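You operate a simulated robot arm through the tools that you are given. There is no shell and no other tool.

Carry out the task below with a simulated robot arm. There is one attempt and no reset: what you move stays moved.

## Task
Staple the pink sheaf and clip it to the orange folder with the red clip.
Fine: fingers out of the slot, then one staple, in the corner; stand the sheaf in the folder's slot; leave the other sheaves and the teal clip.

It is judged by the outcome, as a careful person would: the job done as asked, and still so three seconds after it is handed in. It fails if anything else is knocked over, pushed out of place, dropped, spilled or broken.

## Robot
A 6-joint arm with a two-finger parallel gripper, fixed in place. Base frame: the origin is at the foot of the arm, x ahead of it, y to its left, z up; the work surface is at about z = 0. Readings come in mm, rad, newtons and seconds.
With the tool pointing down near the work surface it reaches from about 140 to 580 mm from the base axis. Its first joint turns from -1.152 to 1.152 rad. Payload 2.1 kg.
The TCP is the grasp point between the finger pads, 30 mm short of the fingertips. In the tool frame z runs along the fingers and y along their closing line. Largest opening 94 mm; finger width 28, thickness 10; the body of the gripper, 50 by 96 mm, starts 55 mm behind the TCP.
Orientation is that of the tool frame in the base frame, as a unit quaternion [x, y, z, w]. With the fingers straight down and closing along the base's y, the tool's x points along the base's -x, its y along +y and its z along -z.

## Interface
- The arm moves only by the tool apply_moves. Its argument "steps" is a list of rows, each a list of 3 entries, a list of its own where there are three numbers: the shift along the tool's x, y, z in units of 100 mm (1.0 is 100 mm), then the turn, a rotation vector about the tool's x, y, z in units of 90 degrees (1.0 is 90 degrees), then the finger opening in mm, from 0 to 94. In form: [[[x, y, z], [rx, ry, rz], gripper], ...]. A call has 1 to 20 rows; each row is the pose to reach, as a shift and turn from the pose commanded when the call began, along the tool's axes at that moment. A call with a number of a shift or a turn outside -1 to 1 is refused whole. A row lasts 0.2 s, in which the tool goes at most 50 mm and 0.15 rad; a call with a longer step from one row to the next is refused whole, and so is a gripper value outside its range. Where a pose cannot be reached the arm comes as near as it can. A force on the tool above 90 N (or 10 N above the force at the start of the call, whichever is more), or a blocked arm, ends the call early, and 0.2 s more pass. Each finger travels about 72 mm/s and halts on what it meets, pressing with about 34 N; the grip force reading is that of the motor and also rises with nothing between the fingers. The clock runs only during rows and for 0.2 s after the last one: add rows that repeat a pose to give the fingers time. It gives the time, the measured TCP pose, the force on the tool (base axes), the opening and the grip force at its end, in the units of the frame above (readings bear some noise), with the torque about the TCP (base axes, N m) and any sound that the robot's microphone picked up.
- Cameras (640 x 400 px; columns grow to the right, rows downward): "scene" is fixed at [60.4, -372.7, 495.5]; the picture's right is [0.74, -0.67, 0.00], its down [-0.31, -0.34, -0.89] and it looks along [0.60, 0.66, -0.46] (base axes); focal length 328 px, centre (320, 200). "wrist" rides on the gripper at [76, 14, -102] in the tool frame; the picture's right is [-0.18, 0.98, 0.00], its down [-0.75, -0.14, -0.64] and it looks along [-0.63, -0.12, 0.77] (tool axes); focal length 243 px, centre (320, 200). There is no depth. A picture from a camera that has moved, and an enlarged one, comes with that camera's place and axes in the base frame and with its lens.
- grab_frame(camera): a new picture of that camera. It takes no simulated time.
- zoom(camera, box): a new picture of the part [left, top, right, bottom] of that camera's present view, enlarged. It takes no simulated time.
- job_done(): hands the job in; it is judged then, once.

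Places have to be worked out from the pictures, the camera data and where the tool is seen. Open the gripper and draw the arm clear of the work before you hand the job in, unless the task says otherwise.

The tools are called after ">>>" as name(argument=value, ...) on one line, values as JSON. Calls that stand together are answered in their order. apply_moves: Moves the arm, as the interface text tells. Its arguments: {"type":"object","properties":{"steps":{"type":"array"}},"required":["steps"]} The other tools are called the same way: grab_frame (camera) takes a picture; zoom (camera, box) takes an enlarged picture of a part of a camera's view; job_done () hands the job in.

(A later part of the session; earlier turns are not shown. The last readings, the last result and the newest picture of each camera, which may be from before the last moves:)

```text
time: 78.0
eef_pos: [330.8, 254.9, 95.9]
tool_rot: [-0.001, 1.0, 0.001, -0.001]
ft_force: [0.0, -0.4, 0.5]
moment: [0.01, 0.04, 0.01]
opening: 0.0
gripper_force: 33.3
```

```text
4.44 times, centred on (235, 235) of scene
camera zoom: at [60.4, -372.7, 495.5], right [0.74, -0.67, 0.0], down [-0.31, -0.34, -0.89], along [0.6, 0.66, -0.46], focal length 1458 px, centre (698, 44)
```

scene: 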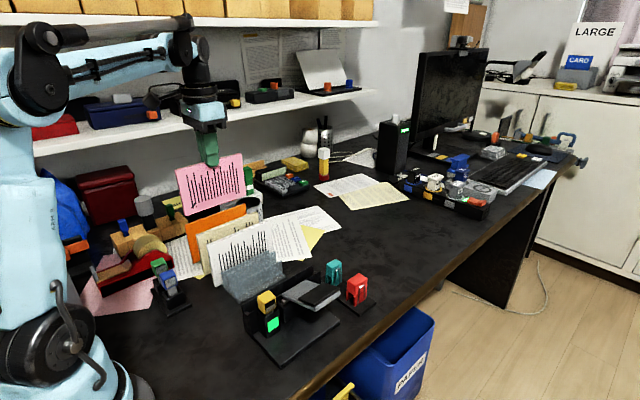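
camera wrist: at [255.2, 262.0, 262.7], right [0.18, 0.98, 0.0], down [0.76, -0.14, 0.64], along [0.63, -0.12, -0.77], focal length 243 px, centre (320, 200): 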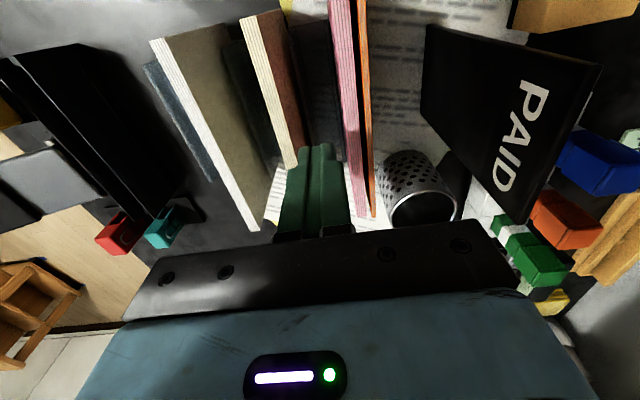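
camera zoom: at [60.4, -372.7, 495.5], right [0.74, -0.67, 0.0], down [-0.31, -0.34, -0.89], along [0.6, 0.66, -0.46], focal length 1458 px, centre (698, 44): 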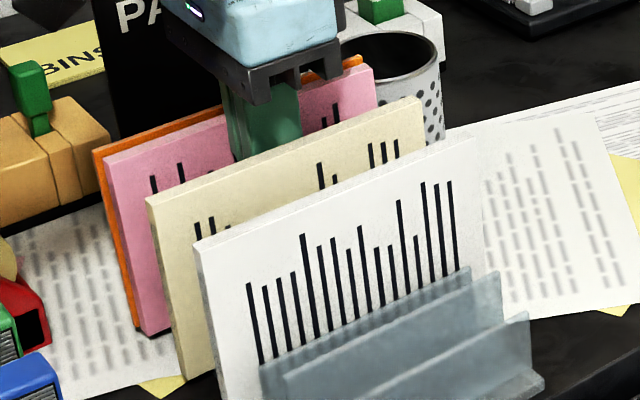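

The sheaf stood back upright and the gap is now about 5 mm, because the orange panel shifted slightly back. A better way is to squeeze the two together between the vertical finger pads so they end up flush. First I'll rise straight out and measure.

>>> apply_moves(steps=[[[0, -0.03, -0.05], [0, 0, 0], 0], [[0, -0.06, -0.2], [0, 0, 0], 0], [[0, -0.06, -0.4], [0, 0, 0], 0], [[0, -0.06, -0.6], [0, 0, 0], 0], [[0, -0.06, -0.8], [0, 0, 0], 0]])

>>> apply_moves(steps=[[[0, 0.1, 0], [0, 0, 0], 20], [[0, 0.285, 0], [0, 0, 0], 44], [[0, 0.285, 0], [0, 0, 0], 44]])

>>> grab_frame(camera="wrist")

>>> zoom(camera="wrist", box=[270, 0, 370, 80])

>>> zoom(camera="wrist", box=[270, 90, 390, 190])

```text
time: 79.2
eef_pos: [331.9, 249.2, 177.1]
tool_rot: [-0.001, 1.0, 0.0, -0.001]
ft_force: [-0.7, -0.1, 0.4]
moment: [0.01, 0.03, 0.02]
opening: 0.2
gripper_force: 33.2
```

```text
time: 80.0
eef_pos: [331.2, 278.4, 176.6]
tool_rot: [-0.001, 1.0, 0.0, 0.0]
ft_force: [0.6, 0.1, -1.3]
moment: [-0.01, -0.02, -0.01]
opening: 44.1
gripper_force: 0.2
```

```text
taken
camera wrist: at [254.0, 292.1, 279.1], right [0.18, 0.98, 0.0], down [0.76, -0.14, 0.64], along [0.63, -0.12, -0.77], focal length 243 px, centre (320, 200)
```

wrist: 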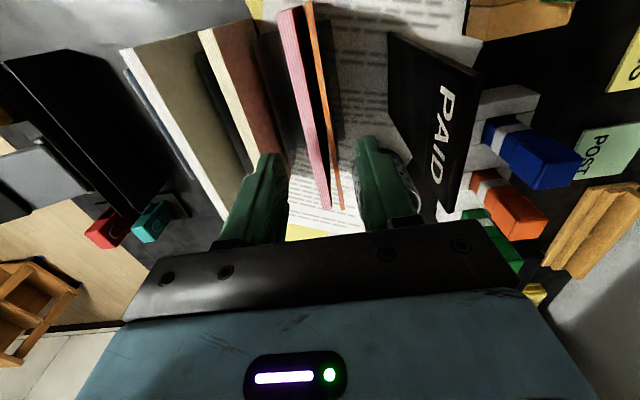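

```text
5.00 times, centred on (320, 40) of wrist
camera zoom: at [254.0, 292.1, 279.1], right [0.18, 0.98, 0.0], down [0.76, -0.14, 0.64], along [0.63, -0.12, -0.77], focal length 1213 px, centre (320, 1000)
```

zoom: 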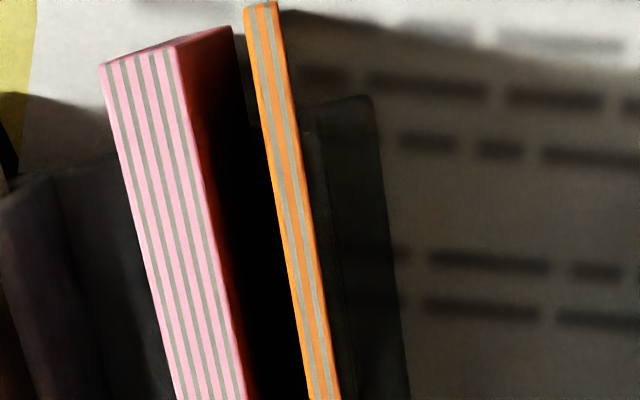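

```text
4.00 times, centred on (330, 140) of wrist
camera zoom: at [254.0, 292.1, 279.1], right [0.18, 0.98, 0.0], down [0.76, -0.14, 0.64], along [0.63, -0.12, -0.77], focal length 970 px, centre (280, 440)
```

zoom: 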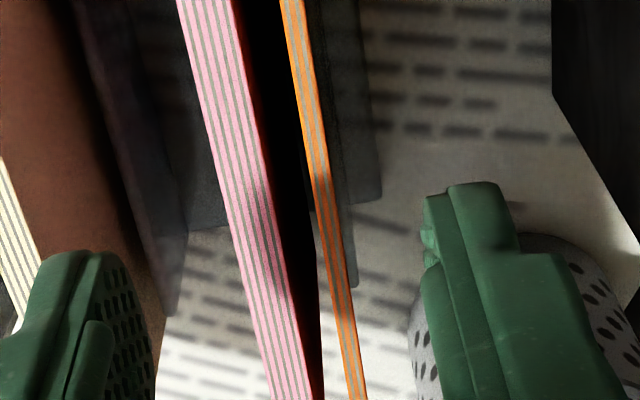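

The orange panel's top now leans back to about y = 284, with the sheaf upright at 268.6–276.9. I'll straddle both with the fingers, descend with tips above the low walls, and squeeze gently so both stand vertical and flush at the panel's original place.

>>> apply_moves(steps=[[[0, -0.009, 0.1], [0, 0, 0], 44], [[0, -0.009, 0.25], [0, 0, 0], 44], [[0, -0.009, 0.4], [0, 0, 0], 44], [[0, -0.009, 0.55], [0, 0, 0], 44], [[0, -0.009, 0.7], [0, 0, 0], 44], [[0, -0.009, 0.8], [0, 0, 0], 44], [[0, -0.009, 0.8], [0, 0, 0], 44]])

>>> zoom(camera="wrist", box=[230, 60, 420, 240])

```text
time: 81.6
eef_pos: [329.7, 276.6, 98.5]
tool_rot: [-0.001, 1.0, 0.0, 0.0]
ft_force: [-0.4, 0.3, 0.3]
moment: [-0.01, 0.01, 0.0]
opening: 43.8
gripper_force: 0.0
```

```text
2.22 times, centred on (325, 150) of wrist
camera zoom: at [254.2, 290.9, 200.0], right [0.18, 0.98, 0.0], down [0.76, -0.14, 0.64], along [0.63, -0.12, -0.77], focal length 539 px, centre (309, 311)
```

zoom: 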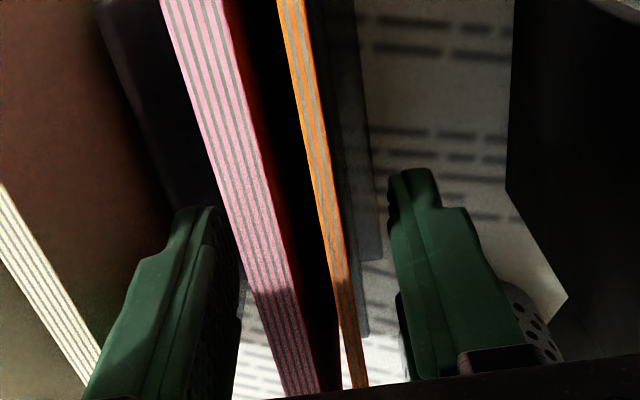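

The fingers straddle both. I'll close slowly, step by step.

>>> apply_moves(steps=[[[0, 0, 0], [0, 0, 0], 38], [[0, 0, 0], [0, 0, 0], 32], [[0, 0, 0], [0, 0, 0], 27], [[0, 0, 0], [0, 0, 0], 23], [[0, 0, 0], [0, 0, 0], 20], [[0, 0, 0], [0, 0, 0], 18]])

>>> zoom(camera="wrist", box=[230, 60, 420, 240])

```text
time: 83.0
eef_pos: [330.0, 277.8, 96.8]
tool_rot: [0.0, 1.0, 0.0, -0.001]
ft_force: [-0.6, 0.4, 0.1]
moment: [-0.01, 0.01, -0.02]
opening: 18.5
gripper_force: 0.8
```

```text
2.22 times, centred on (325, 150) of wrist
camera zoom: at [254.1, 290.9, 200.2], right [0.18, 0.98, 0.0], down [0.76, -0.14, 0.64], along [0.63, -0.12, -0.77], focal length 539 px, centre (309, 311)
```

zoom: 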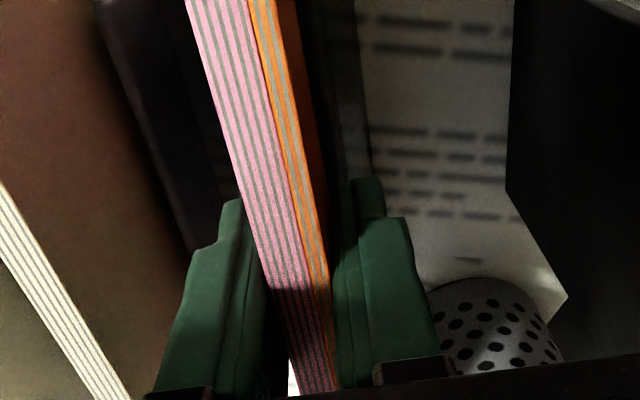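

The tops are together, but at this depth the upper parts of the fingers do the squeezing. I'll open, rise so that only the flat pads cover the top 26 mm, and squeeze there so the faces align fully.

>>> apply_moves(steps=[[[0, 0, 0], [0, 0, 0], 22], [[0, 0, 0], [0, 0, 0], 30], [[0, 0, -0.1], [0, 0, 0], 34], [[0, 0, -0.2], [0, 0, 0], 34], [[0, 0, -0.27], [0, 0, 0], 34], [[0, 0, -0.27], [0, 0, 0], 34]])

>>> zoom(camera="wrist", box=[230, 60, 420, 240])

```text
time: 84.4
eef_pos: [330.1, 275.9, 125.0]
tool_rot: [-0.001, 1.0, 0.0, -0.002]
ft_force: [0.1, 0.3, 0.9]
moment: [0.0, 0.0, 0.04]
opening: 34.0
gripper_force: 0.1
```

```text
2.22 times, centred on (325, 150) of wrist
camera zoom: at [254.0, 290.7, 227.0], right [0.18, 0.98, 0.0], down [0.76, -0.14, 0.64], along [0.63, -0.12, -0.77], focal length 539 px, centre (309, 311)
```

zoom: 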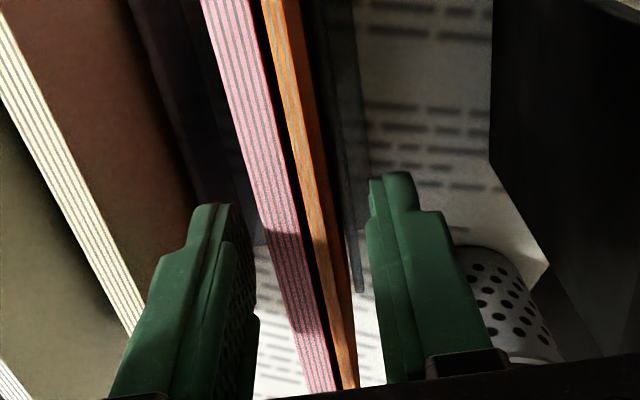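

Only about a 2 mm gap remains. Now I'll squeeze with the flat pads.

>>> apply_moves(steps=[[[0, 0, 0], [0, 0, 0], 27], [[0, 0, 0], [0, 0, 0], 21], [[0, 0, 0], [0, 0, 0], 17], [[0, 0, 0], [0, 0, 0], 14], [[0, 0, 0], [0, 0, 0], 10], [[0, 0, 0], [0, 0, 0], 6], [[0, 0, 0], [0, 0, 0], 6]])

>>> zoom(camera="wrist", box=[230, 0, 420, 200])

>>> zoom(camera="scene", box=[190, 190, 280, 280])

```text
time: 86.0
eef_pos: [330.3, 276.2, 124.9]
tool_rot: [-0.001, 1.0, 0.0, -0.001]
ft_force: [-0.2, 0.3, -1.4]
moment: [0.01, 0.01, 0.05]
opening: 12.6
gripper_force: 5.4
```

```text
2.00 times, centred on (325, 100) of wrist
camera zoom: at [254.0, 290.7, 226.8], right [0.18, 0.98, 0.0], down [0.76, -0.14, 0.64], along [0.63, -0.12, -0.77], focal length 485 px, centre (310, 400)
```

zoom: 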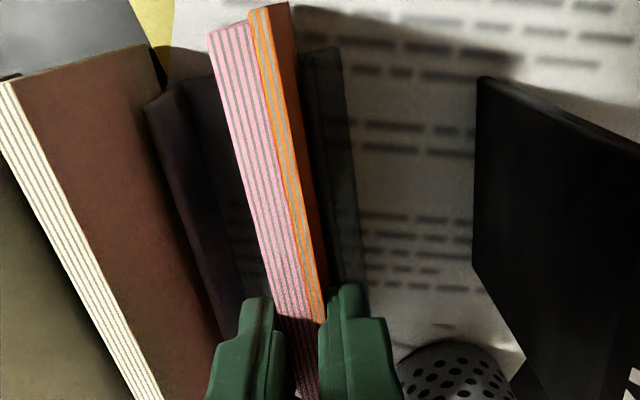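

```text
4.44 times, centred on (235, 235) of scene
camera zoom: at [60.4, -372.7, 495.5], right [0.74, -0.67, 0.0], down [-0.31, -0.34, -0.89], along [0.6, 0.66, -0.46], focal length 1458 px, centre (698, 44)
```

zoom: 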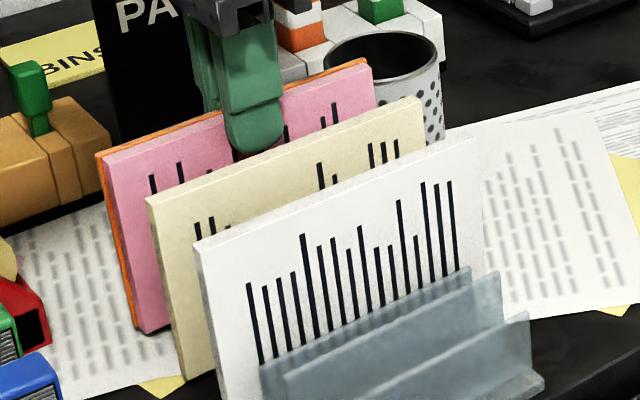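

They are flush at 12.6 mm. I'll hold the squeeze a little longer, then open and see whether they stay together.

>>> apply_moves(steps=[[[0, 0, 0], [0, 0, 0], 4], [[0, 0, 0], [0, 0, 0], 4], [[0, 0, 0], [0, 0, 0], 4]])

>>> zoom(camera="wrist", box=[270, 0, 370, 80])

```text
time: 86.8
eef_pos: [330.0, 276.2, 124.7]
tool_rot: [-0.001, 1.0, 0.0, -0.001]
ft_force: [0.4, -0.9, -1.0]
moment: [0.03, -0.01, 0.01]
opening: 12.4
gripper_force: 7.8
```

```text
5.00 times, centred on (320, 40) of wrist
camera zoom: at [254.0, 290.7, 226.8], right [0.18, 0.98, 0.0], down [0.76, -0.14, 0.64], along [0.63, -0.12, -0.77], focal length 1213 px, centre (320, 1000)
```

zoom: 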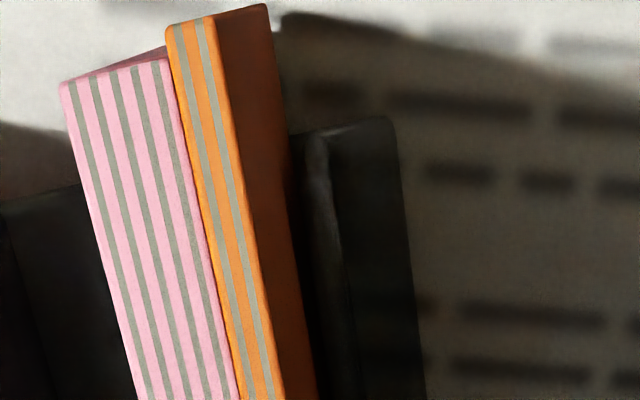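

I'll open slowly now and check what remains of the gap.

>>> apply_moves(steps=[[[0, 0, 0], [0, 0, 0], 13], [[0, 0, 0], [0, 0, 0], 15], [[0, 0, 0], [0, 0, 0], 18], [[0, 0, 0], [0, 0, 0], 22], [[0, 0, 0], [0, 0, 0], 26], [[0, 0, 0], [0, 0, 0], 26]])

>>> zoom(camera="wrist", box=[270, 0, 370, 80])

>>> zoom(camera="wrist", box=[270, 60, 390, 190])

```text
time: 88.2
eef_pos: [330.7, 276.1, 123.8]
tool_rot: [0.0, 1.0, 0.0, -0.001]
ft_force: [-0.7, -0.4, 0.4]
moment: [0.01, -0.01, -0.02]
opening: 25.9
gripper_force: 0.0
```

```text
5.00 times, centred on (320, 40) of wrist
camera zoom: at [254.0, 290.7, 226.8], right [0.18, 0.98, 0.0], down [0.76, -0.14, 0.64], along [0.63, -0.12, -0.77], focal length 1213 px, centre (320, 1000)
```

zoom: 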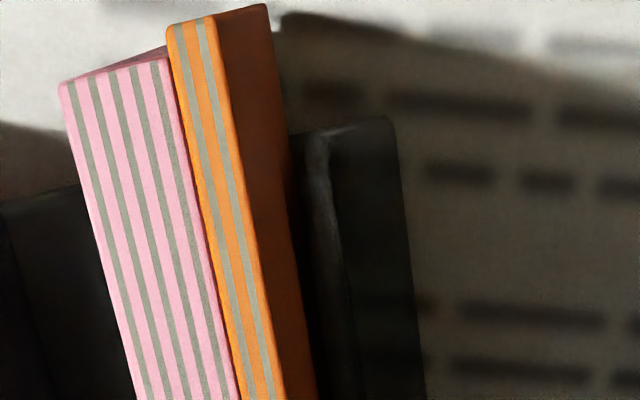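

```text
3.08 times, centred on (330, 125) of wrist
camera zoom: at [254.0, 290.7, 226.8], right [0.18, 0.98, 0.0], down [0.76, -0.14, 0.64], along [0.63, -0.12, -0.77], focal length 746 px, centre (289, 431)
```

zoom: 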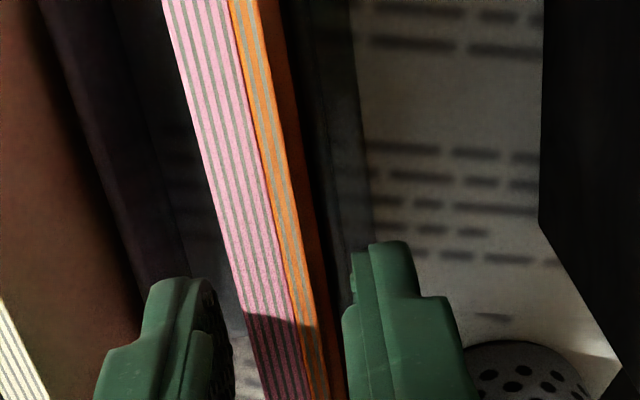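

They stay flush: sheaf from y 271.4 to 279.4 and orange panel to 283.2, with their common centre at y ≈ 277.3. I'll withdraw straight up and go for the red clip.

>>> apply_moves(steps=[[[0, 0, -0.1], [0, 0, 0], 26], [[0, 0, -0.25], [0, 0, 0], 28], [[0, 0, -0.5], [0, 0, 0], 30], [[0, 0, -0.8], [0, 0, 0], 30], [[0, 0, -1.0], [0, 0, 0], 30], [[0, 0, -1.0], [0, 0, 0], 30]])

>>> grab_frame(camera="wrist")

>>> zoom(camera="wrist", box=[270, 60, 370, 140])

>>> zoom(camera="scene", box=[180, 180, 290, 290])

```text
time: 89.6
eef_pos: [332.9, 277.3, 223.3]
tool_rot: [-0.001, 1.0, 0.001, -0.001]
ft_force: [0.0, 0.3, -0.4]
moment: [0.01, 0.04, 0.0]
opening: 29.9
gripper_force: 0.0
```

```text
taken
camera wrist: at [256.7, 291.0, 325.6], right [0.18, 0.98, 0.0], down [0.76, -0.14, 0.64], along [0.63, -0.12, -0.77], focal length 243 px, centre (320, 200)
```

wrist: 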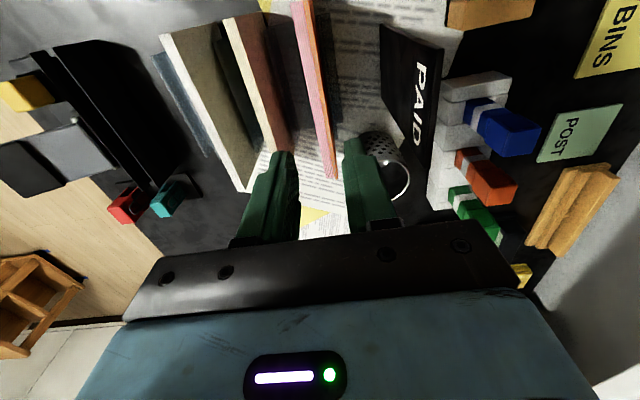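

```text
5.00 times, centred on (320, 100) of wrist
camera zoom: at [256.7, 291.0, 325.6], right [0.18, 0.98, 0.0], down [0.76, -0.14, 0.64], along [0.63, -0.12, -0.77], focal length 1213 px, centre (320, 700)
```

zoom: 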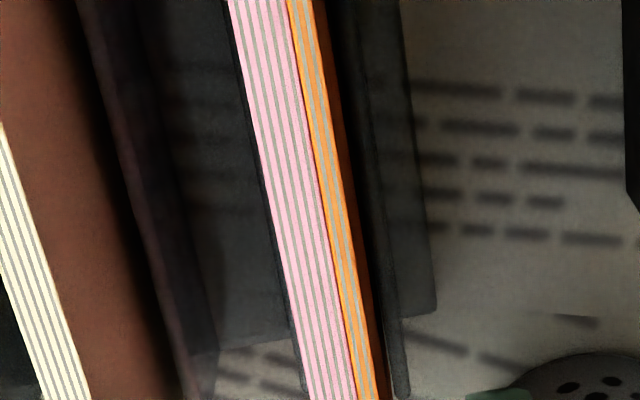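

```text
3.64 times, centred on (235, 235) of scene
camera zoom: at [60.4, -372.7, 495.5], right [0.74, -0.67, 0.0], down [-0.31, -0.34, -0.89], along [0.6, 0.66, -0.46], focal length 1192 px, centre (629, 73)
```

zoom: 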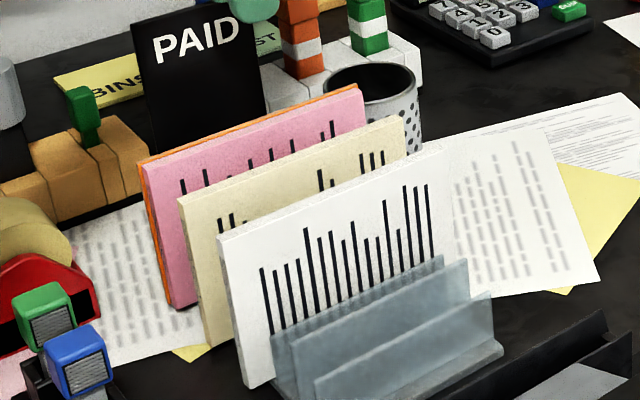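

The pair is centred exactly under the tool at y ≈ 277. Now I'll carry the empty gripper at height over to the red clip, near (448, −50).

>>> apply_moves(steps=[[[-0.05, -0.3, 0], [0, 0, 0], 30], [[-0.15, -0.6, 0], [0, 0, 0], 30], [[-0.25, -0.9, 0], [0, 0, 0], 36], [[-0.3, -1.0, 0], [0, 0, 0], 40]])

>>> apply_moves(steps=[[[-0.1, -0.3, 0], [0, 0, 0], 44], [[-0.2, -0.6, 0], [0, 0, 0], 44], [[-0.3, -0.9, 0], [0, 0, 0], 44], [[-0.35, -1.0, 0], [0, 0, 0], 44]])

>>> apply_moves(steps=[[[-0.1, -0.3, 0], [0, 0, 0], 44], [[-0.3, -0.7, 0.05], [0, 0, 0], 44], [[-0.4, -1.0, 0.1], [0, 0, 0], 44], [[-0.45, -1.0, 0.1], [0, 0, 0], 44]])

>>> apply_moves(steps=[[[-0.02, -0.27, 0], [0, 0, 0], 44], [[-0.05, -0.27, 0.1], [0, 0, 0], 44], [[-0.05, -0.27, 0.25], [0, 0, 0], 44], [[-0.05, -0.27, 0.25], [0, 0, 0], 44]])

>>> grab_frame(camera="wrist")

>>> zoom(camera="wrist", box=[260, 60, 400, 200])

>>> zoom(camera="scene", box=[300, 190, 420, 320])

```text
time: 90.6
eef_pos: [362.8, 177.7, 223.1]
tool_rot: [-0.001, 1.0, 0.0, -0.001]
ft_force: [-0.1, -0.2, 0.1]
moment: [-0.02, 0.0, -0.02]
opening: 39.8
gripper_force: 0.0
```

```text
time: 91.6
eef_pos: [396.9, 77.6, 222.7]
tool_rot: [-0.001, 1.0, 0.0, -0.001]
ft_force: [0.0, -0.2, 1.0]
moment: [0.0, 0.0, 0.01]
opening: 44.0
gripper_force: 0.1
```

```text
time: 92.6
eef_pos: [442.2, -21.7, 214.4]
tool_rot: [0.0, 1.0, 0.001, -0.001]
ft_force: [0.0, 0.5, 0.8]
moment: [0.02, -0.01, -0.01]
opening: 44.1
gripper_force: 0.1
```

```text
time: 93.6
eef_pos: [447.9, -50.4, 187.4]
tool_rot: [0.0, 1.0, 0.0, 0.0]
ft_force: [0.5, 0.0, -0.2]
moment: [0.0, -0.02, 0.0]
opening: 44.2
gripper_force: 0.1
```

```text
taken
camera wrist: at [371.4, -36.8, 290.7], right [0.18, 0.98, 0.0], down [0.76, -0.14, 0.64], along [0.63, -0.12, -0.77], focal length 243 px, centre (320, 200)
```

wrist: 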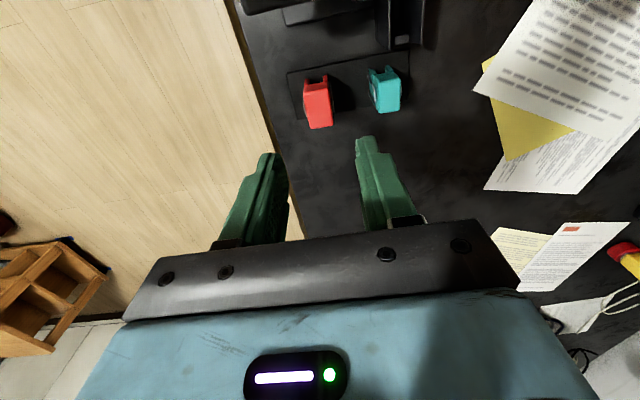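

```text
2.86 times, centred on (330, 130) of wrist
camera zoom: at [371.4, -36.8, 290.7], right [0.18, 0.98, 0.0], down [0.76, -0.14, 0.64], along [0.63, -0.12, -0.77], focal length 693 px, centre (291, 400)
```

zoom: 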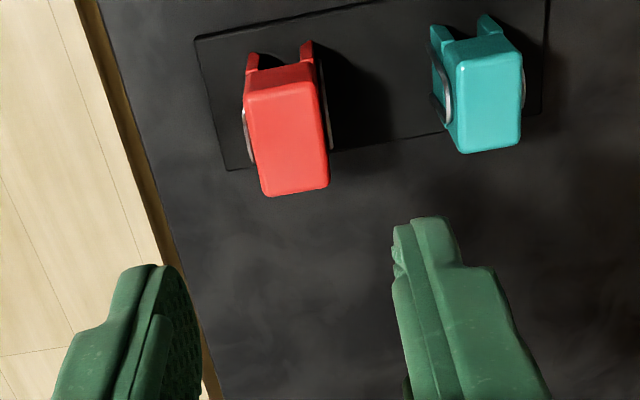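

```text
3.08 times, centred on (360, 255) of scene
camera zoom: at [60.4, -372.7, 495.5], right [0.74, -0.67, 0.0], down [-0.31, -0.34, -0.89], along [0.6, 0.66, -0.46], focal length 1009 px, centre (197, 31)
```

zoom: 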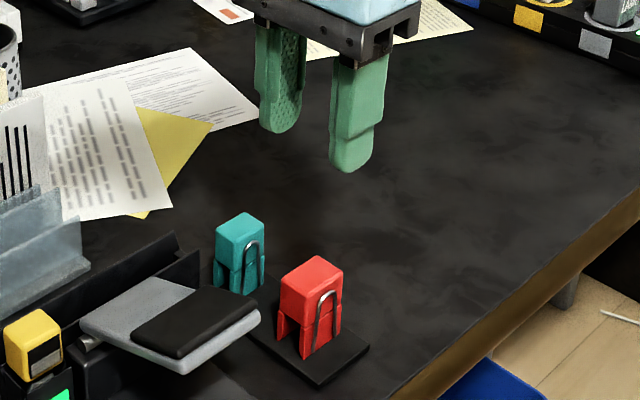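

The tool is almost exactly above the red clip (its top about 21.5 mm wide in y). I'll correct by (+1.5, −1.1) mm and descend to just above it for a check.

>>> apply_moves(steps=[[[-0.015, -0.011, 0.2], [0, 0, 0], 44], [[-0.015, -0.011, 0.4], [0, 0, 0], 44], [[-0.015, -0.011, 0.6], [0, 0, 0], 44], [[-0.015, -0.011, 0.75], [0, 0, 0], 44], [[-0.015, -0.011, 0.75], [0, 0, 0], 44]])

>>> zoom(camera="wrist", box=[250, 100, 400, 220])

>>> zoom(camera="scene", box=[310, 220, 390, 310])

```text
time: 94.8
eef_pos: [447.6, -51.0, 113.1]
tool_rot: [0.0, 1.0, 0.0, 0.0]
ft_force: [-0.7, 0.4, -0.2]
moment: [-0.02, 0.0, 0.02]
opening: 44.0
gripper_force: 0.0
```

```text
3.33 times, centred on (325, 160) of wrist
camera zoom: at [372.7, -37.0, 215.4], right [0.18, 0.98, 0.0], down [0.76, -0.14, 0.64], along [0.63, -0.12, -0.77], focal length 809 px, centre (303, 333)
```

zoom: 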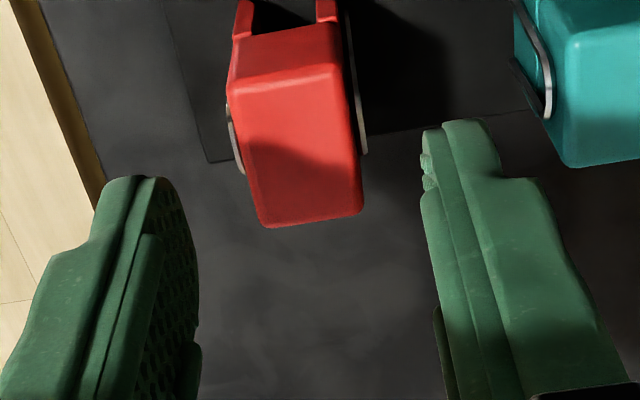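

```text
4.44 times, centred on (350, 265) of scene
camera zoom: at [60.4, -372.7, 495.5], right [0.74, -0.67, 0.0], down [-0.31, -0.34, -0.89], along [0.6, 0.66, -0.46], focal length 1458 px, centre (187, -89)
```

zoom: 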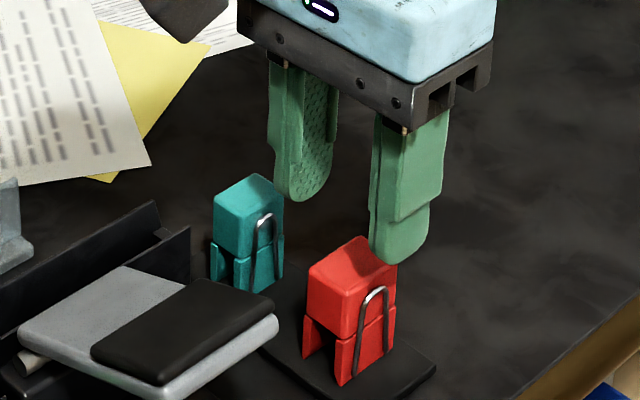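

The clip's block top is at about z = 69 with its underside near z = 44. I'll centre (−1.5, −1.0 mm) and lower so the tips reach z ≈ 50, staying on the block and above the legs, then close gently.

>>> apply_moves(steps=[[[0.015, -0.01, 0.1], [0, 0, 0], 44], [[0.015, -0.01, 0.2], [0, 0, 0], 40], [[0.015, -0.01, 0.33], [0, 0, 0], 36], [[0.015, -0.01, 0.33], [0, 0, 0], 36]])

>>> zoom(camera="wrist", box=[250, 80, 400, 220])

>>> zoom(camera="scene", box=[310, 220, 390, 310])

```text
time: 95.8
eef_pos: [446.6, -53.5, 79.2]
tool_rot: [-0.001, 1.0, 0.0, -0.001]
ft_force: [-0.2, 0.3, -0.5]
moment: [0.02, -0.01, 0.0]
opening: 36.0
gripper_force: 0.1
```

```text
2.86 times, centred on (325, 150) of wrist
camera zoom: at [370.8, -38.6, 181.9], right [0.18, 0.98, 0.0], down [0.76, -0.14, 0.64], along [0.63, -0.12, -0.77], focal length 693 px, centre (306, 343)
```

zoom: 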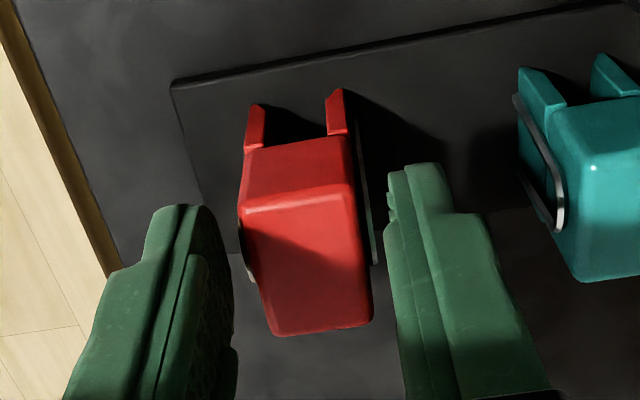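

```text
4.44 times, centred on (350, 265) of scene
camera zoom: at [60.4, -372.7, 495.5], right [0.74, -0.67, 0.0], down [-0.31, -0.34, -0.89], along [0.6, 0.66, -0.46], focal length 1458 px, centre (187, -89)
```

zoom: 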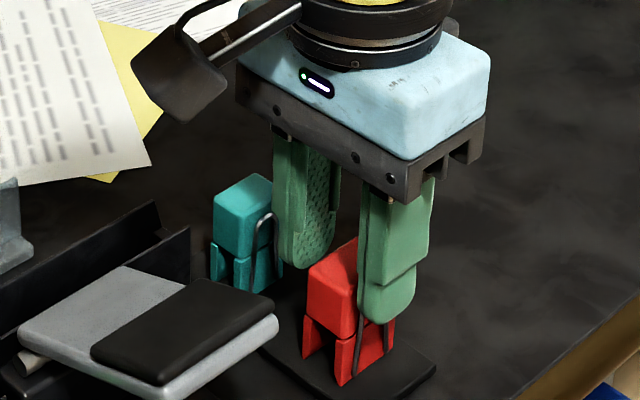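

The fingers flank the clip evenly, with the tips about level with the block's lower edge. I'll raise 5 mm so they grip only the block, then close.

>>> apply_moves(steps=[[[0, 0, -0.05], [0, 0, 0], 36], [[0, 0, -0.05], [0, 0, 0], 32], [[0, 0, -0.05], [0, 0, 0], 28], [[0, 0, -0.05], [0, 0, 0], 24], [[0, 0, -0.05], [0, 0, 0], 20], [[0, 0, -0.05], [0, 0, 0], 16], [[0, 0, -0.05], [0, 0, 0], 12], [[0, 0, -0.05], [0, 0, 0], 12]])

>>> zoom(camera="wrist", box=[250, 80, 400, 220])

>>> zoom(camera="scene", box=[310, 220, 390, 310])

```text
time: 97.6
eef_pos: [447.2, -53.5, 85.2]
tool_rot: [-0.001, 1.0, 0.0, -0.001]
ft_force: [0.5, -0.1, 0.8]
moment: [-0.02, 0.0, 0.0]
opening: 23.0
gripper_force: 33.5
```

```text
2.86 times, centred on (325, 150) of wrist
camera zoom: at [371.0, -38.5, 187.1], right [0.18, 0.98, 0.0], down [0.76, -0.14, 0.64], along [0.63, -0.12, -0.77], focal length 693 px, centre (306, 343)
```

zoom: 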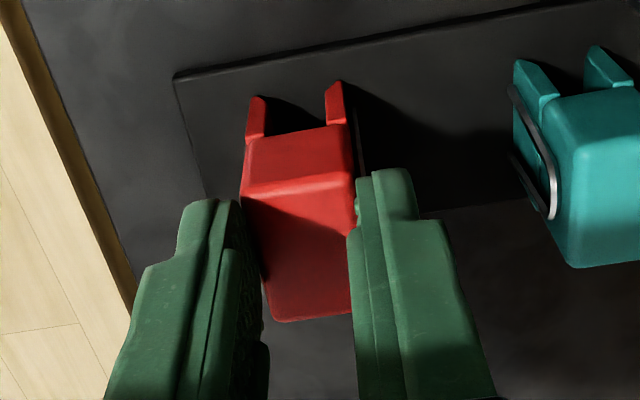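

```text
4.44 times, centred on (350, 265) of scene
camera zoom: at [60.4, -372.7, 495.5], right [0.74, -0.67, 0.0], down [-0.31, -0.34, -0.89], along [0.6, 0.66, -0.46], focal length 1458 px, centre (187, -89)
```

zoom: 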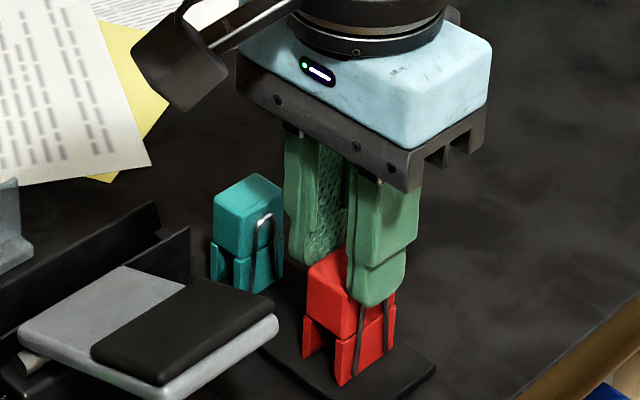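

The clip is gripped at 23 mm with 34 N and its legs are unchanged. I'll lift it slowly straight up.

>>> apply_moves(steps=[[[0, 0, -0.05], [0, 0, 0], 12], [[0, 0, -0.1], [0, 0, 0], 12], [[0, 0, -0.2], [0, 0, 0], 12], [[0, 0, -0.35], [0, 0, 0], 12], [[0, 0, -0.5], [0, 0, 0], 12], [[0, 0, -0.5], [0, 0, 0], 12]])

>>> zoom(camera="scene", box=[310, 200, 390, 310])

>>> zoom(camera="wrist", box=[250, 80, 400, 220])

```text
time: 99.0
eef_pos: [446.6, -52.6, 135.8]
tool_rot: [-0.001, 1.0, 0.0, -0.001]
ft_force: [-0.3, -0.8, -0.4]
moment: [-0.02, 0.02, 0.03]
opening: 23.1
gripper_force: 34.4
```

```text
3.64 times, centred on (350, 255) of scene
camera zoom: at [60.4, -372.7, 495.5], right [0.74, -0.67, 0.0], down [-0.31, -0.34, -0.89], along [0.6, 0.66, -0.46], focal length 1192 px, centre (211, 0)
```

zoom: 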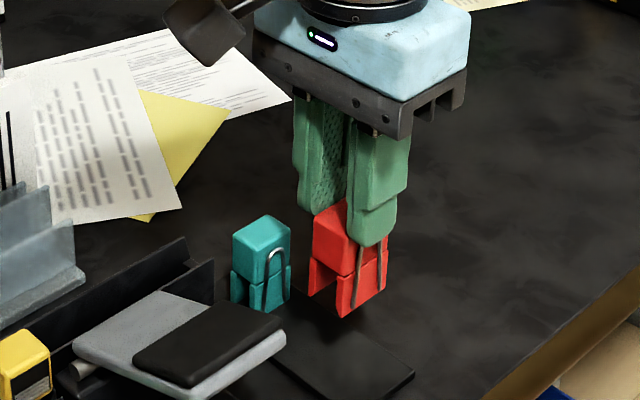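

```text
2.86 times, centred on (325, 150) of wrist
camera zoom: at [370.7, -38.7, 238.2], right [0.18, 0.98, 0.0], down [0.76, -0.14, 0.64], along [0.63, -0.12, -0.77], focal length 693 px, centre (306, 343)
```

zoom: 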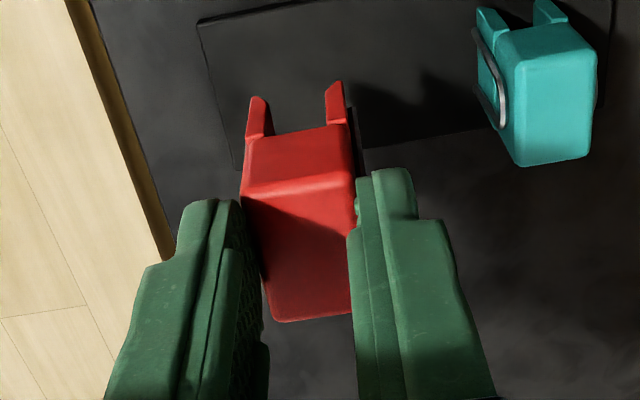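

The clip is free of its stand and held upright. I'll zoom on its legs to measure the mouth.

>>> zoom(camera="wrist", box=[295, 95, 345, 145])

>>> zoom(camera="scene", box=[330, 245, 370, 290])

```text
8.00 times, centred on (320, 120) of wrist
camera zoom: at [370.7, -38.7, 238.2], right [0.18, 0.98, 0.0], down [0.76, -0.14, 0.64], along [0.63, -0.12, -0.77], focal length 1941 px, centre (320, 840)
```

zoom: 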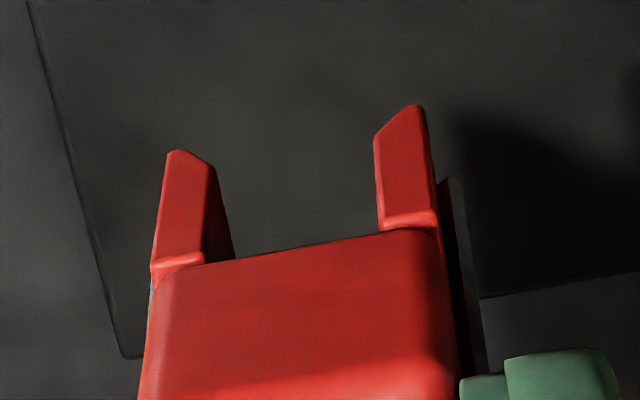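

```text
8.89 times, centred on (350, 268) of scene
camera zoom: at [60.4, -372.7, 495.5], right [0.74, -0.67, 0.0], down [-0.31, -0.34, -0.89], along [0.6, 0.66, -0.46], focal length 2915 px, centre (53, -400)
```

zoom: 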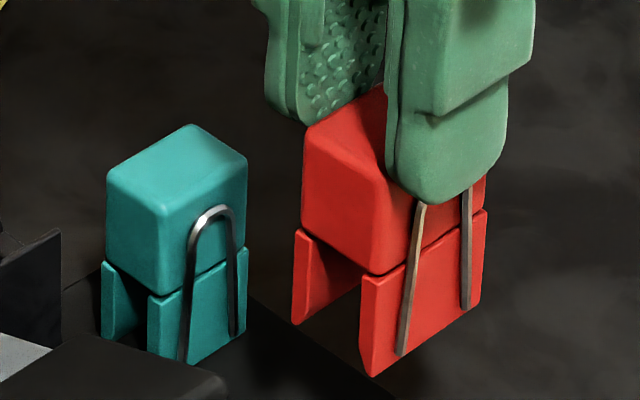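

The mouth is about 13.9 mm between the legs with wide chamfers, against 11.8 mm for sheaf plus panel, which suits. I'll raise the clip and carry it at height to above the folder.

>>> apply_moves(steps=[[[0, 0, -0.2], [0, 0, 0], 12], [[0, 0, -0.45], [0, 0, 0], 12], [[0, 0, -0.7], [0, 0, 0], 12], [[0, 0, -0.95], [0, 0, 0], 12]])

>>> apply_moves(steps=[[[0.1, 0.25, 0], [0, 0, 0], 12], [[0.2, 0.5, 0], [0, 0, 0], 12], [[0.3, 0.75, 0], [0, 0, 0], 12], [[0.4, 1.0, 0], [0, 0, 0], 12]])

>>> apply_moves(steps=[[[0.1, 0.25, 0], [0, 0, 0], 12], [[0.2, 0.5, 0], [0, 0, 0], 12], [[0.3, 0.75, 0], [0, 0, 0], 12], [[0.4, 1.0, 0], [0, 0, 0], 12]])

>>> apply_moves(steps=[[[0.1, 0.25, 0], [0, 0, 0], 12], [[0.2, 0.5, 0], [0, 0, 0], 12], [[0.3, 0.75, 0], [0, 0, 0], 12], [[0.35, 1.0, 0], [0, 0, 0], 12]])

>>> apply_moves(steps=[[[0.0, 0.15, 0], [0, 0, 0], 12], [[0.0, 0.298, 0], [0, 0, 0], 12], [[0.0, 0.298, 0], [0, 0, 0], 12]])

>>> grab_frame(camera="wrist")

>>> grab_frame(camera="scene")

```text
time: 100.0
eef_pos: [447.0, -53.1, 229.8]
tool_rot: [-0.001, 1.0, 0.0, -0.001]
ft_force: [-0.8, 0.6, -0.3]
moment: [-0.01, 0.02, 0.01]
opening: 23.0
gripper_force: 34.1
```

```text
time: 101.0
eef_pos: [407.1, 47.7, 231.3]
tool_rot: [-0.002, 1.0, 0.0, -0.001]
ft_force: [0.1, 0.4, 0.6]
moment: [-0.02, -0.01, 0.01]
opening: 22.8
gripper_force: 34.1
```

```text
time: 102.0
eef_pos: [366.7, 144.9, 230.5]
tool_rot: [-0.002, 1.0, -0.001, -0.001]
ft_force: [0.4, -1.9, -0.3]
moment: [-0.01, 0.02, -0.01]
opening: 23.2
gripper_force: 33.7
```

```text
time: 103.0
eef_pos: [334.0, 247.9, 230.2]
tool_rot: [0.0, 1.0, 0.0, -0.002]
ft_force: [0.8, -0.3, -0.2]
moment: [-0.02, -0.05, 0.02]
opening: 23.0
gripper_force: 33.9
```

```text
time: 103.8
eef_pos: [332.4, 277.3, 230.0]
tool_rot: [-0.001, 1.0, 0.0, -0.001]
ft_force: [-0.3, -1.0, -1.1]
moment: [0.04, -0.03, -0.03]
opening: 23.3
gripper_force: 34.0
```

```text
taken
camera wrist: at [255.6, 292.0, 332.1], right [0.18, 0.98, 0.0], down [0.76, -0.14, 0.64], along [0.63, -0.12, -0.77], focal length 243 px, centre (320, 200)
```

wrist: 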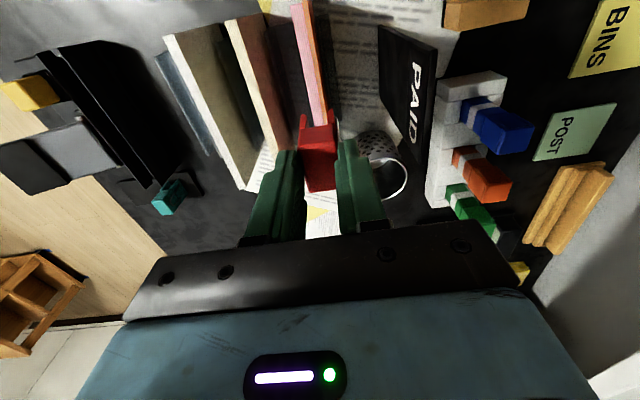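

```text
taken
```

scene: 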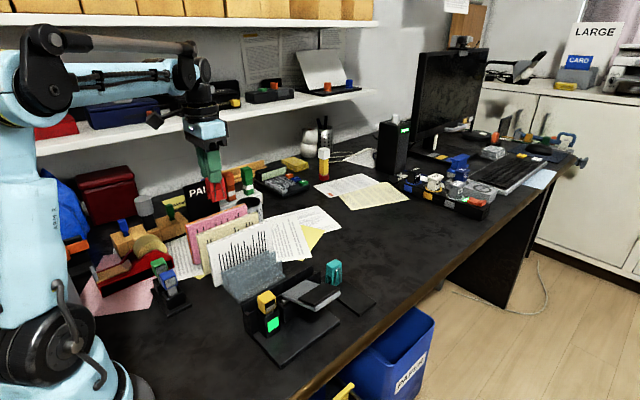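

The clip is above the folder's middle. I'll zoom to compare the clip's legs with the sheaf and panel below.

>>> zoom(camera="wrist", box=[280, 60, 350, 130])

>>> zoom(camera="scene", box=[180, 150, 270, 250])

```text
5.71 times, centred on (315, 95) of wrist
camera zoom: at [255.6, 292.0, 332.1], right [0.18, 0.98, 0.0], down [0.76, -0.14, 0.64], along [0.63, -0.12, -0.77], focal length 1386 px, centre (349, 800)
```

zoom: 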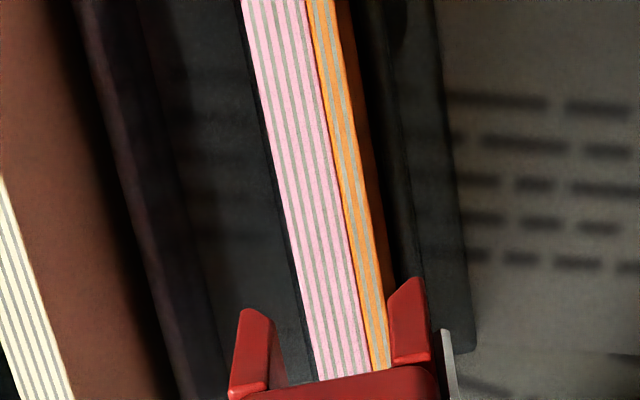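

```text
4.00 times, centred on (225, 200) of scene
camera zoom: at [60.4, -372.7, 495.5], right [0.74, -0.67, 0.0], down [-0.31, -0.34, -0.89], along [0.6, 0.66, -0.46], focal length 1312 px, centre (700, 200)
```

zoom: 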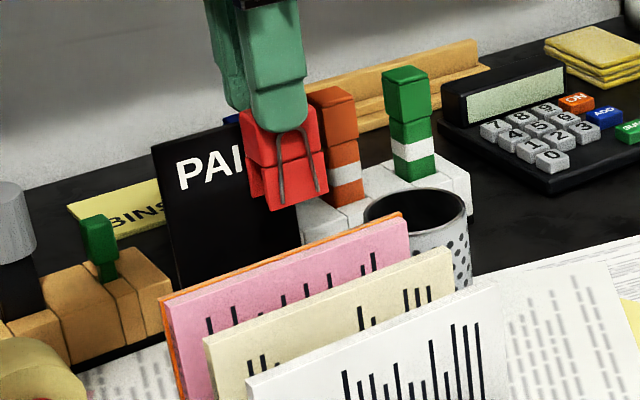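

The mouth's centre is about 1.7 mm toward +y of the pair. I'll correct that and lower until the legs are a few millimetres above the top edges.

>>> apply_moves(steps=[[[0, -0.017, 0.1], [0, 0, 0], 12], [[0, -0.017, 0.25], [0, 0, 0], 12], [[0, -0.017, 0.35], [0, 0, 0], 12], [[0, -0.017, 0.41], [0, 0, 0], 12], [[0, -0.017, 0.41], [0, 0, 0], 12]])

>>> zoom(camera="wrist", box=[280, 60, 350, 130])

>>> zoom(camera="scene", box=[190, 170, 260, 240])

```text
time: 105.0
eef_pos: [331.4, 276.6, 188.9]
tool_rot: [-0.002, 1.0, 0.001, -0.002]
ft_force: [-0.3, -0.1, -0.1]
moment: [0.01, -0.03, 0.03]
opening: 23.1
gripper_force: 34.1
```

```text
5.71 times, centred on (315, 95) of wrist
camera zoom: at [255.4, 290.4, 291.3], right [0.18, 0.98, 0.0], down [0.76, -0.14, 0.64], along [0.63, -0.12, -0.77], focal length 1386 px, centre (349, 800)
```

zoom: 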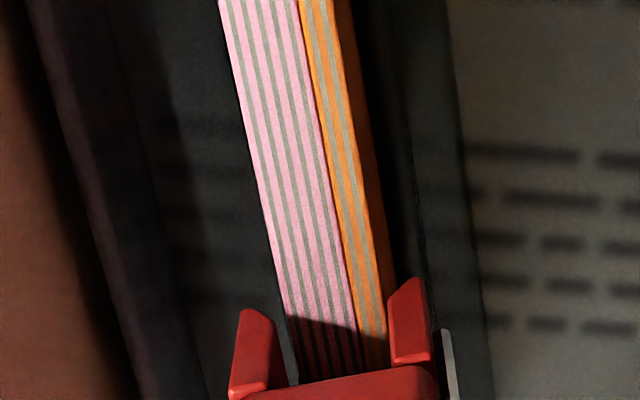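

```text
5.71 times, centred on (225, 205) of scene
camera zoom: at [60.4, -372.7, 495.5], right [0.74, -0.67, 0.0], down [-0.31, -0.34, -0.89], along [0.6, 0.66, -0.46], focal length 1874 px, centre (863, 171)
```

zoom: 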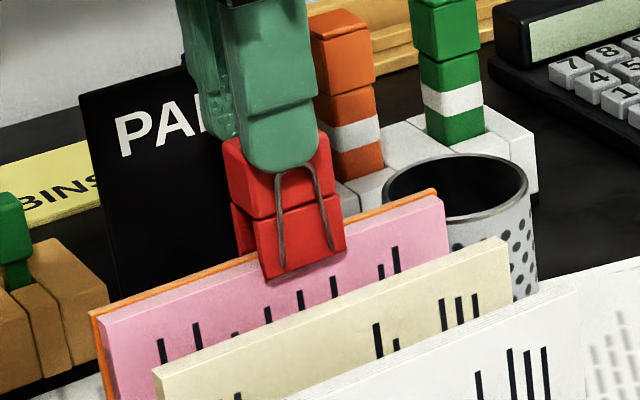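

The mouth (269.7–284.3) now brackets the pair (270.8–283.2) evenly. I'll lower slowly to engage, watching the force.

>>> apply_moves(steps=[[[0, 0, 0.03], [0, 0, 0], 12], [[0, 0, 0.06], [0, 0, 0], 12], [[0, 0, 0.09], [0, 0, 0], 12], [[0, 0, 0.12], [0, 0, 0], 12]])

>>> zoom(camera="wrist", box=[280, 60, 350, 130])

>>> zoom(camera="scene", box=[190, 170, 260, 240])

```text
time: 106.0
eef_pos: [331.6, 276.2, 177.0]
tool_rot: [-0.002, 1.0, 0.0, -0.001]
ft_force: [1.1, 0.1, -0.2]
moment: [-0.01, 0.0, 0.03]
opening: 23.0
gripper_force: 33.8
```

```text
5.71 times, centred on (315, 95) of wrist
camera zoom: at [254.9, 290.2, 279.7], right [0.18, 0.98, 0.0], down [0.76, -0.14, 0.64], along [0.63, -0.12, -0.77], focal length 1386 px, centre (349, 800)
```

zoom: 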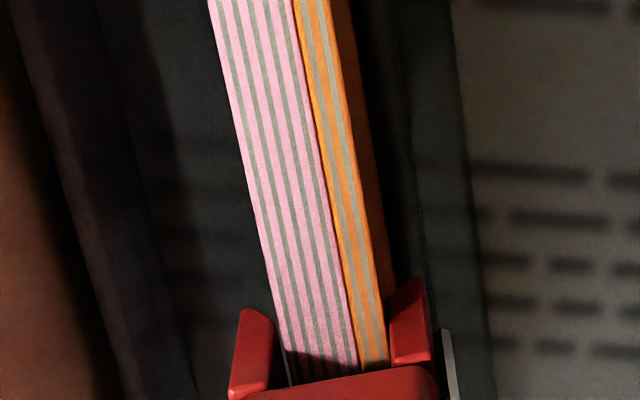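

```text
5.71 times, centred on (225, 205) of scene
camera zoom: at [60.4, -372.7, 495.5], right [0.74, -0.67, 0.0], down [-0.31, -0.34, -0.89], along [0.6, 0.66, -0.46], focal length 1874 px, centre (863, 171)
```

zoom: 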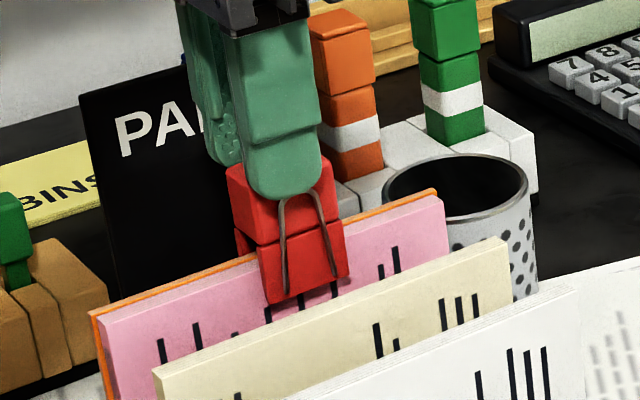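

The legs straddle sheaf and panel with about 1 mm each side and no force. I'll continue down.

>>> apply_moves(steps=[[[0, 0, 0.03], [0, 0, 0], 12], [[0, 0, 0.06], [0, 0, 0], 12], [[0, 0, 0.09], [0, 0, 0], 12], [[0, 0, 0.12], [0, 0, 0], 12]])

>>> zoom(camera="scene", box=[190, 170, 260, 240])

```text
time: 107.0
eef_pos: [330.0, 275.5, 166.6]
tool_rot: [0.0, 1.0, 0.0, -0.001]
ft_force: [-0.7, -0.4, 29.4]
moment: [0.01, 0.0, -0.01]
opening: 23.4
gripper_force: 33.9
```

```text
5.71 times, centred on (225, 205) of scene
camera zoom: at [60.3, -372.8, 495.5], right [0.74, -0.67, 0.0], down [-0.31, -0.34, -0.89], along [0.6, 0.66, -0.46], focal length 1874 px, centre (863, 171)
```

zoom: 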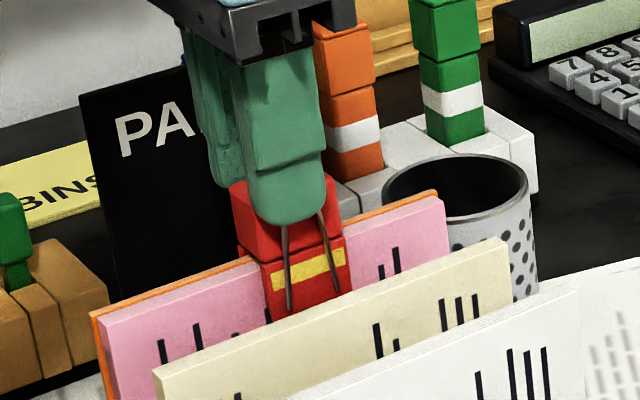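

The force rose to 29 N and a yellow band has appeared on the clip's leg. I'll look closely before pressing further.

>>> zoom(camera="scene", box=[212, 200, 244, 236])

>>> zoom(camera="wrist", box=[290, 80, 345, 135])

```text
11.11 times, centred on (228, 218) of scene
camera zoom: at [60.3, -372.8, 495.5], right [0.74, -0.67, 0.0], down [-0.31, -0.34, -0.89], along [0.6, 0.66, -0.46], focal length 3644 px, centre (1342, 0)
```

zoom: 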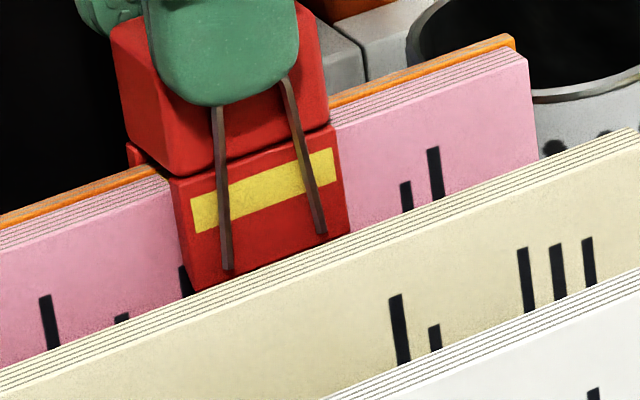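

```text
7.27 times, centred on (318, 108) of wrist
camera zoom: at [254.9, 289.7, 268.5], right [0.18, 0.98, 0.0], down [0.76, -0.14, 0.64], along [0.63, -0.12, -0.77], focal length 1764 px, centre (338, 873)
```

zoom: 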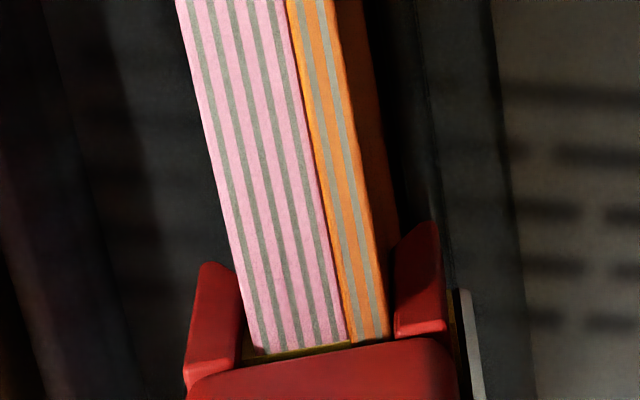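

The block's underside is right down on the tops of the sheaf and panel, and the band shows on both legs, so the clip appears engaged. I'll relieve the downward pressure and check that the band stays before opening.

>>> apply_moves(steps=[[[0, 0, -0.01], [0, 0, 0], 12], [[0, 0, -0.015], [0, 0, 0], 12]])

>>> zoom(camera="scene", box=[212, 200, 244, 236])

```text
time: 107.6
eef_pos: [331.6, 276.0, 166.1]
tool_rot: [0.0, 1.0, 0.001, -0.001]
ft_force: [0.6, 0.0, -1.6]
moment: [0.04, 0.03, 0.04]
opening: 23.0
gripper_force: 33.9
```

```text
11.11 times, centred on (228, 218) of scene
camera zoom: at [60.4, -372.7, 495.5], right [0.74, -0.67, 0.0], down [-0.31, -0.34, -0.89], along [0.6, 0.66, -0.46], focal length 3644 px, centre (1342, 0)
```

zoom: 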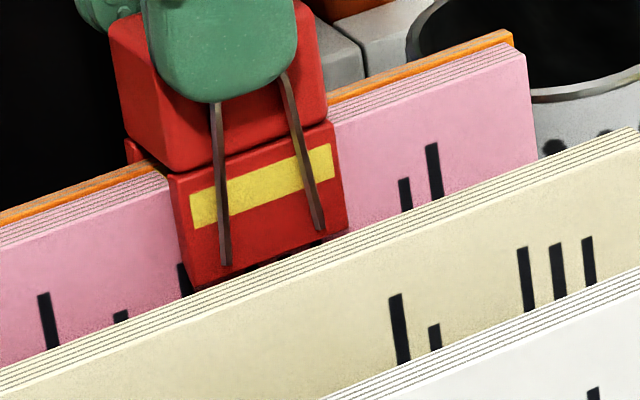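

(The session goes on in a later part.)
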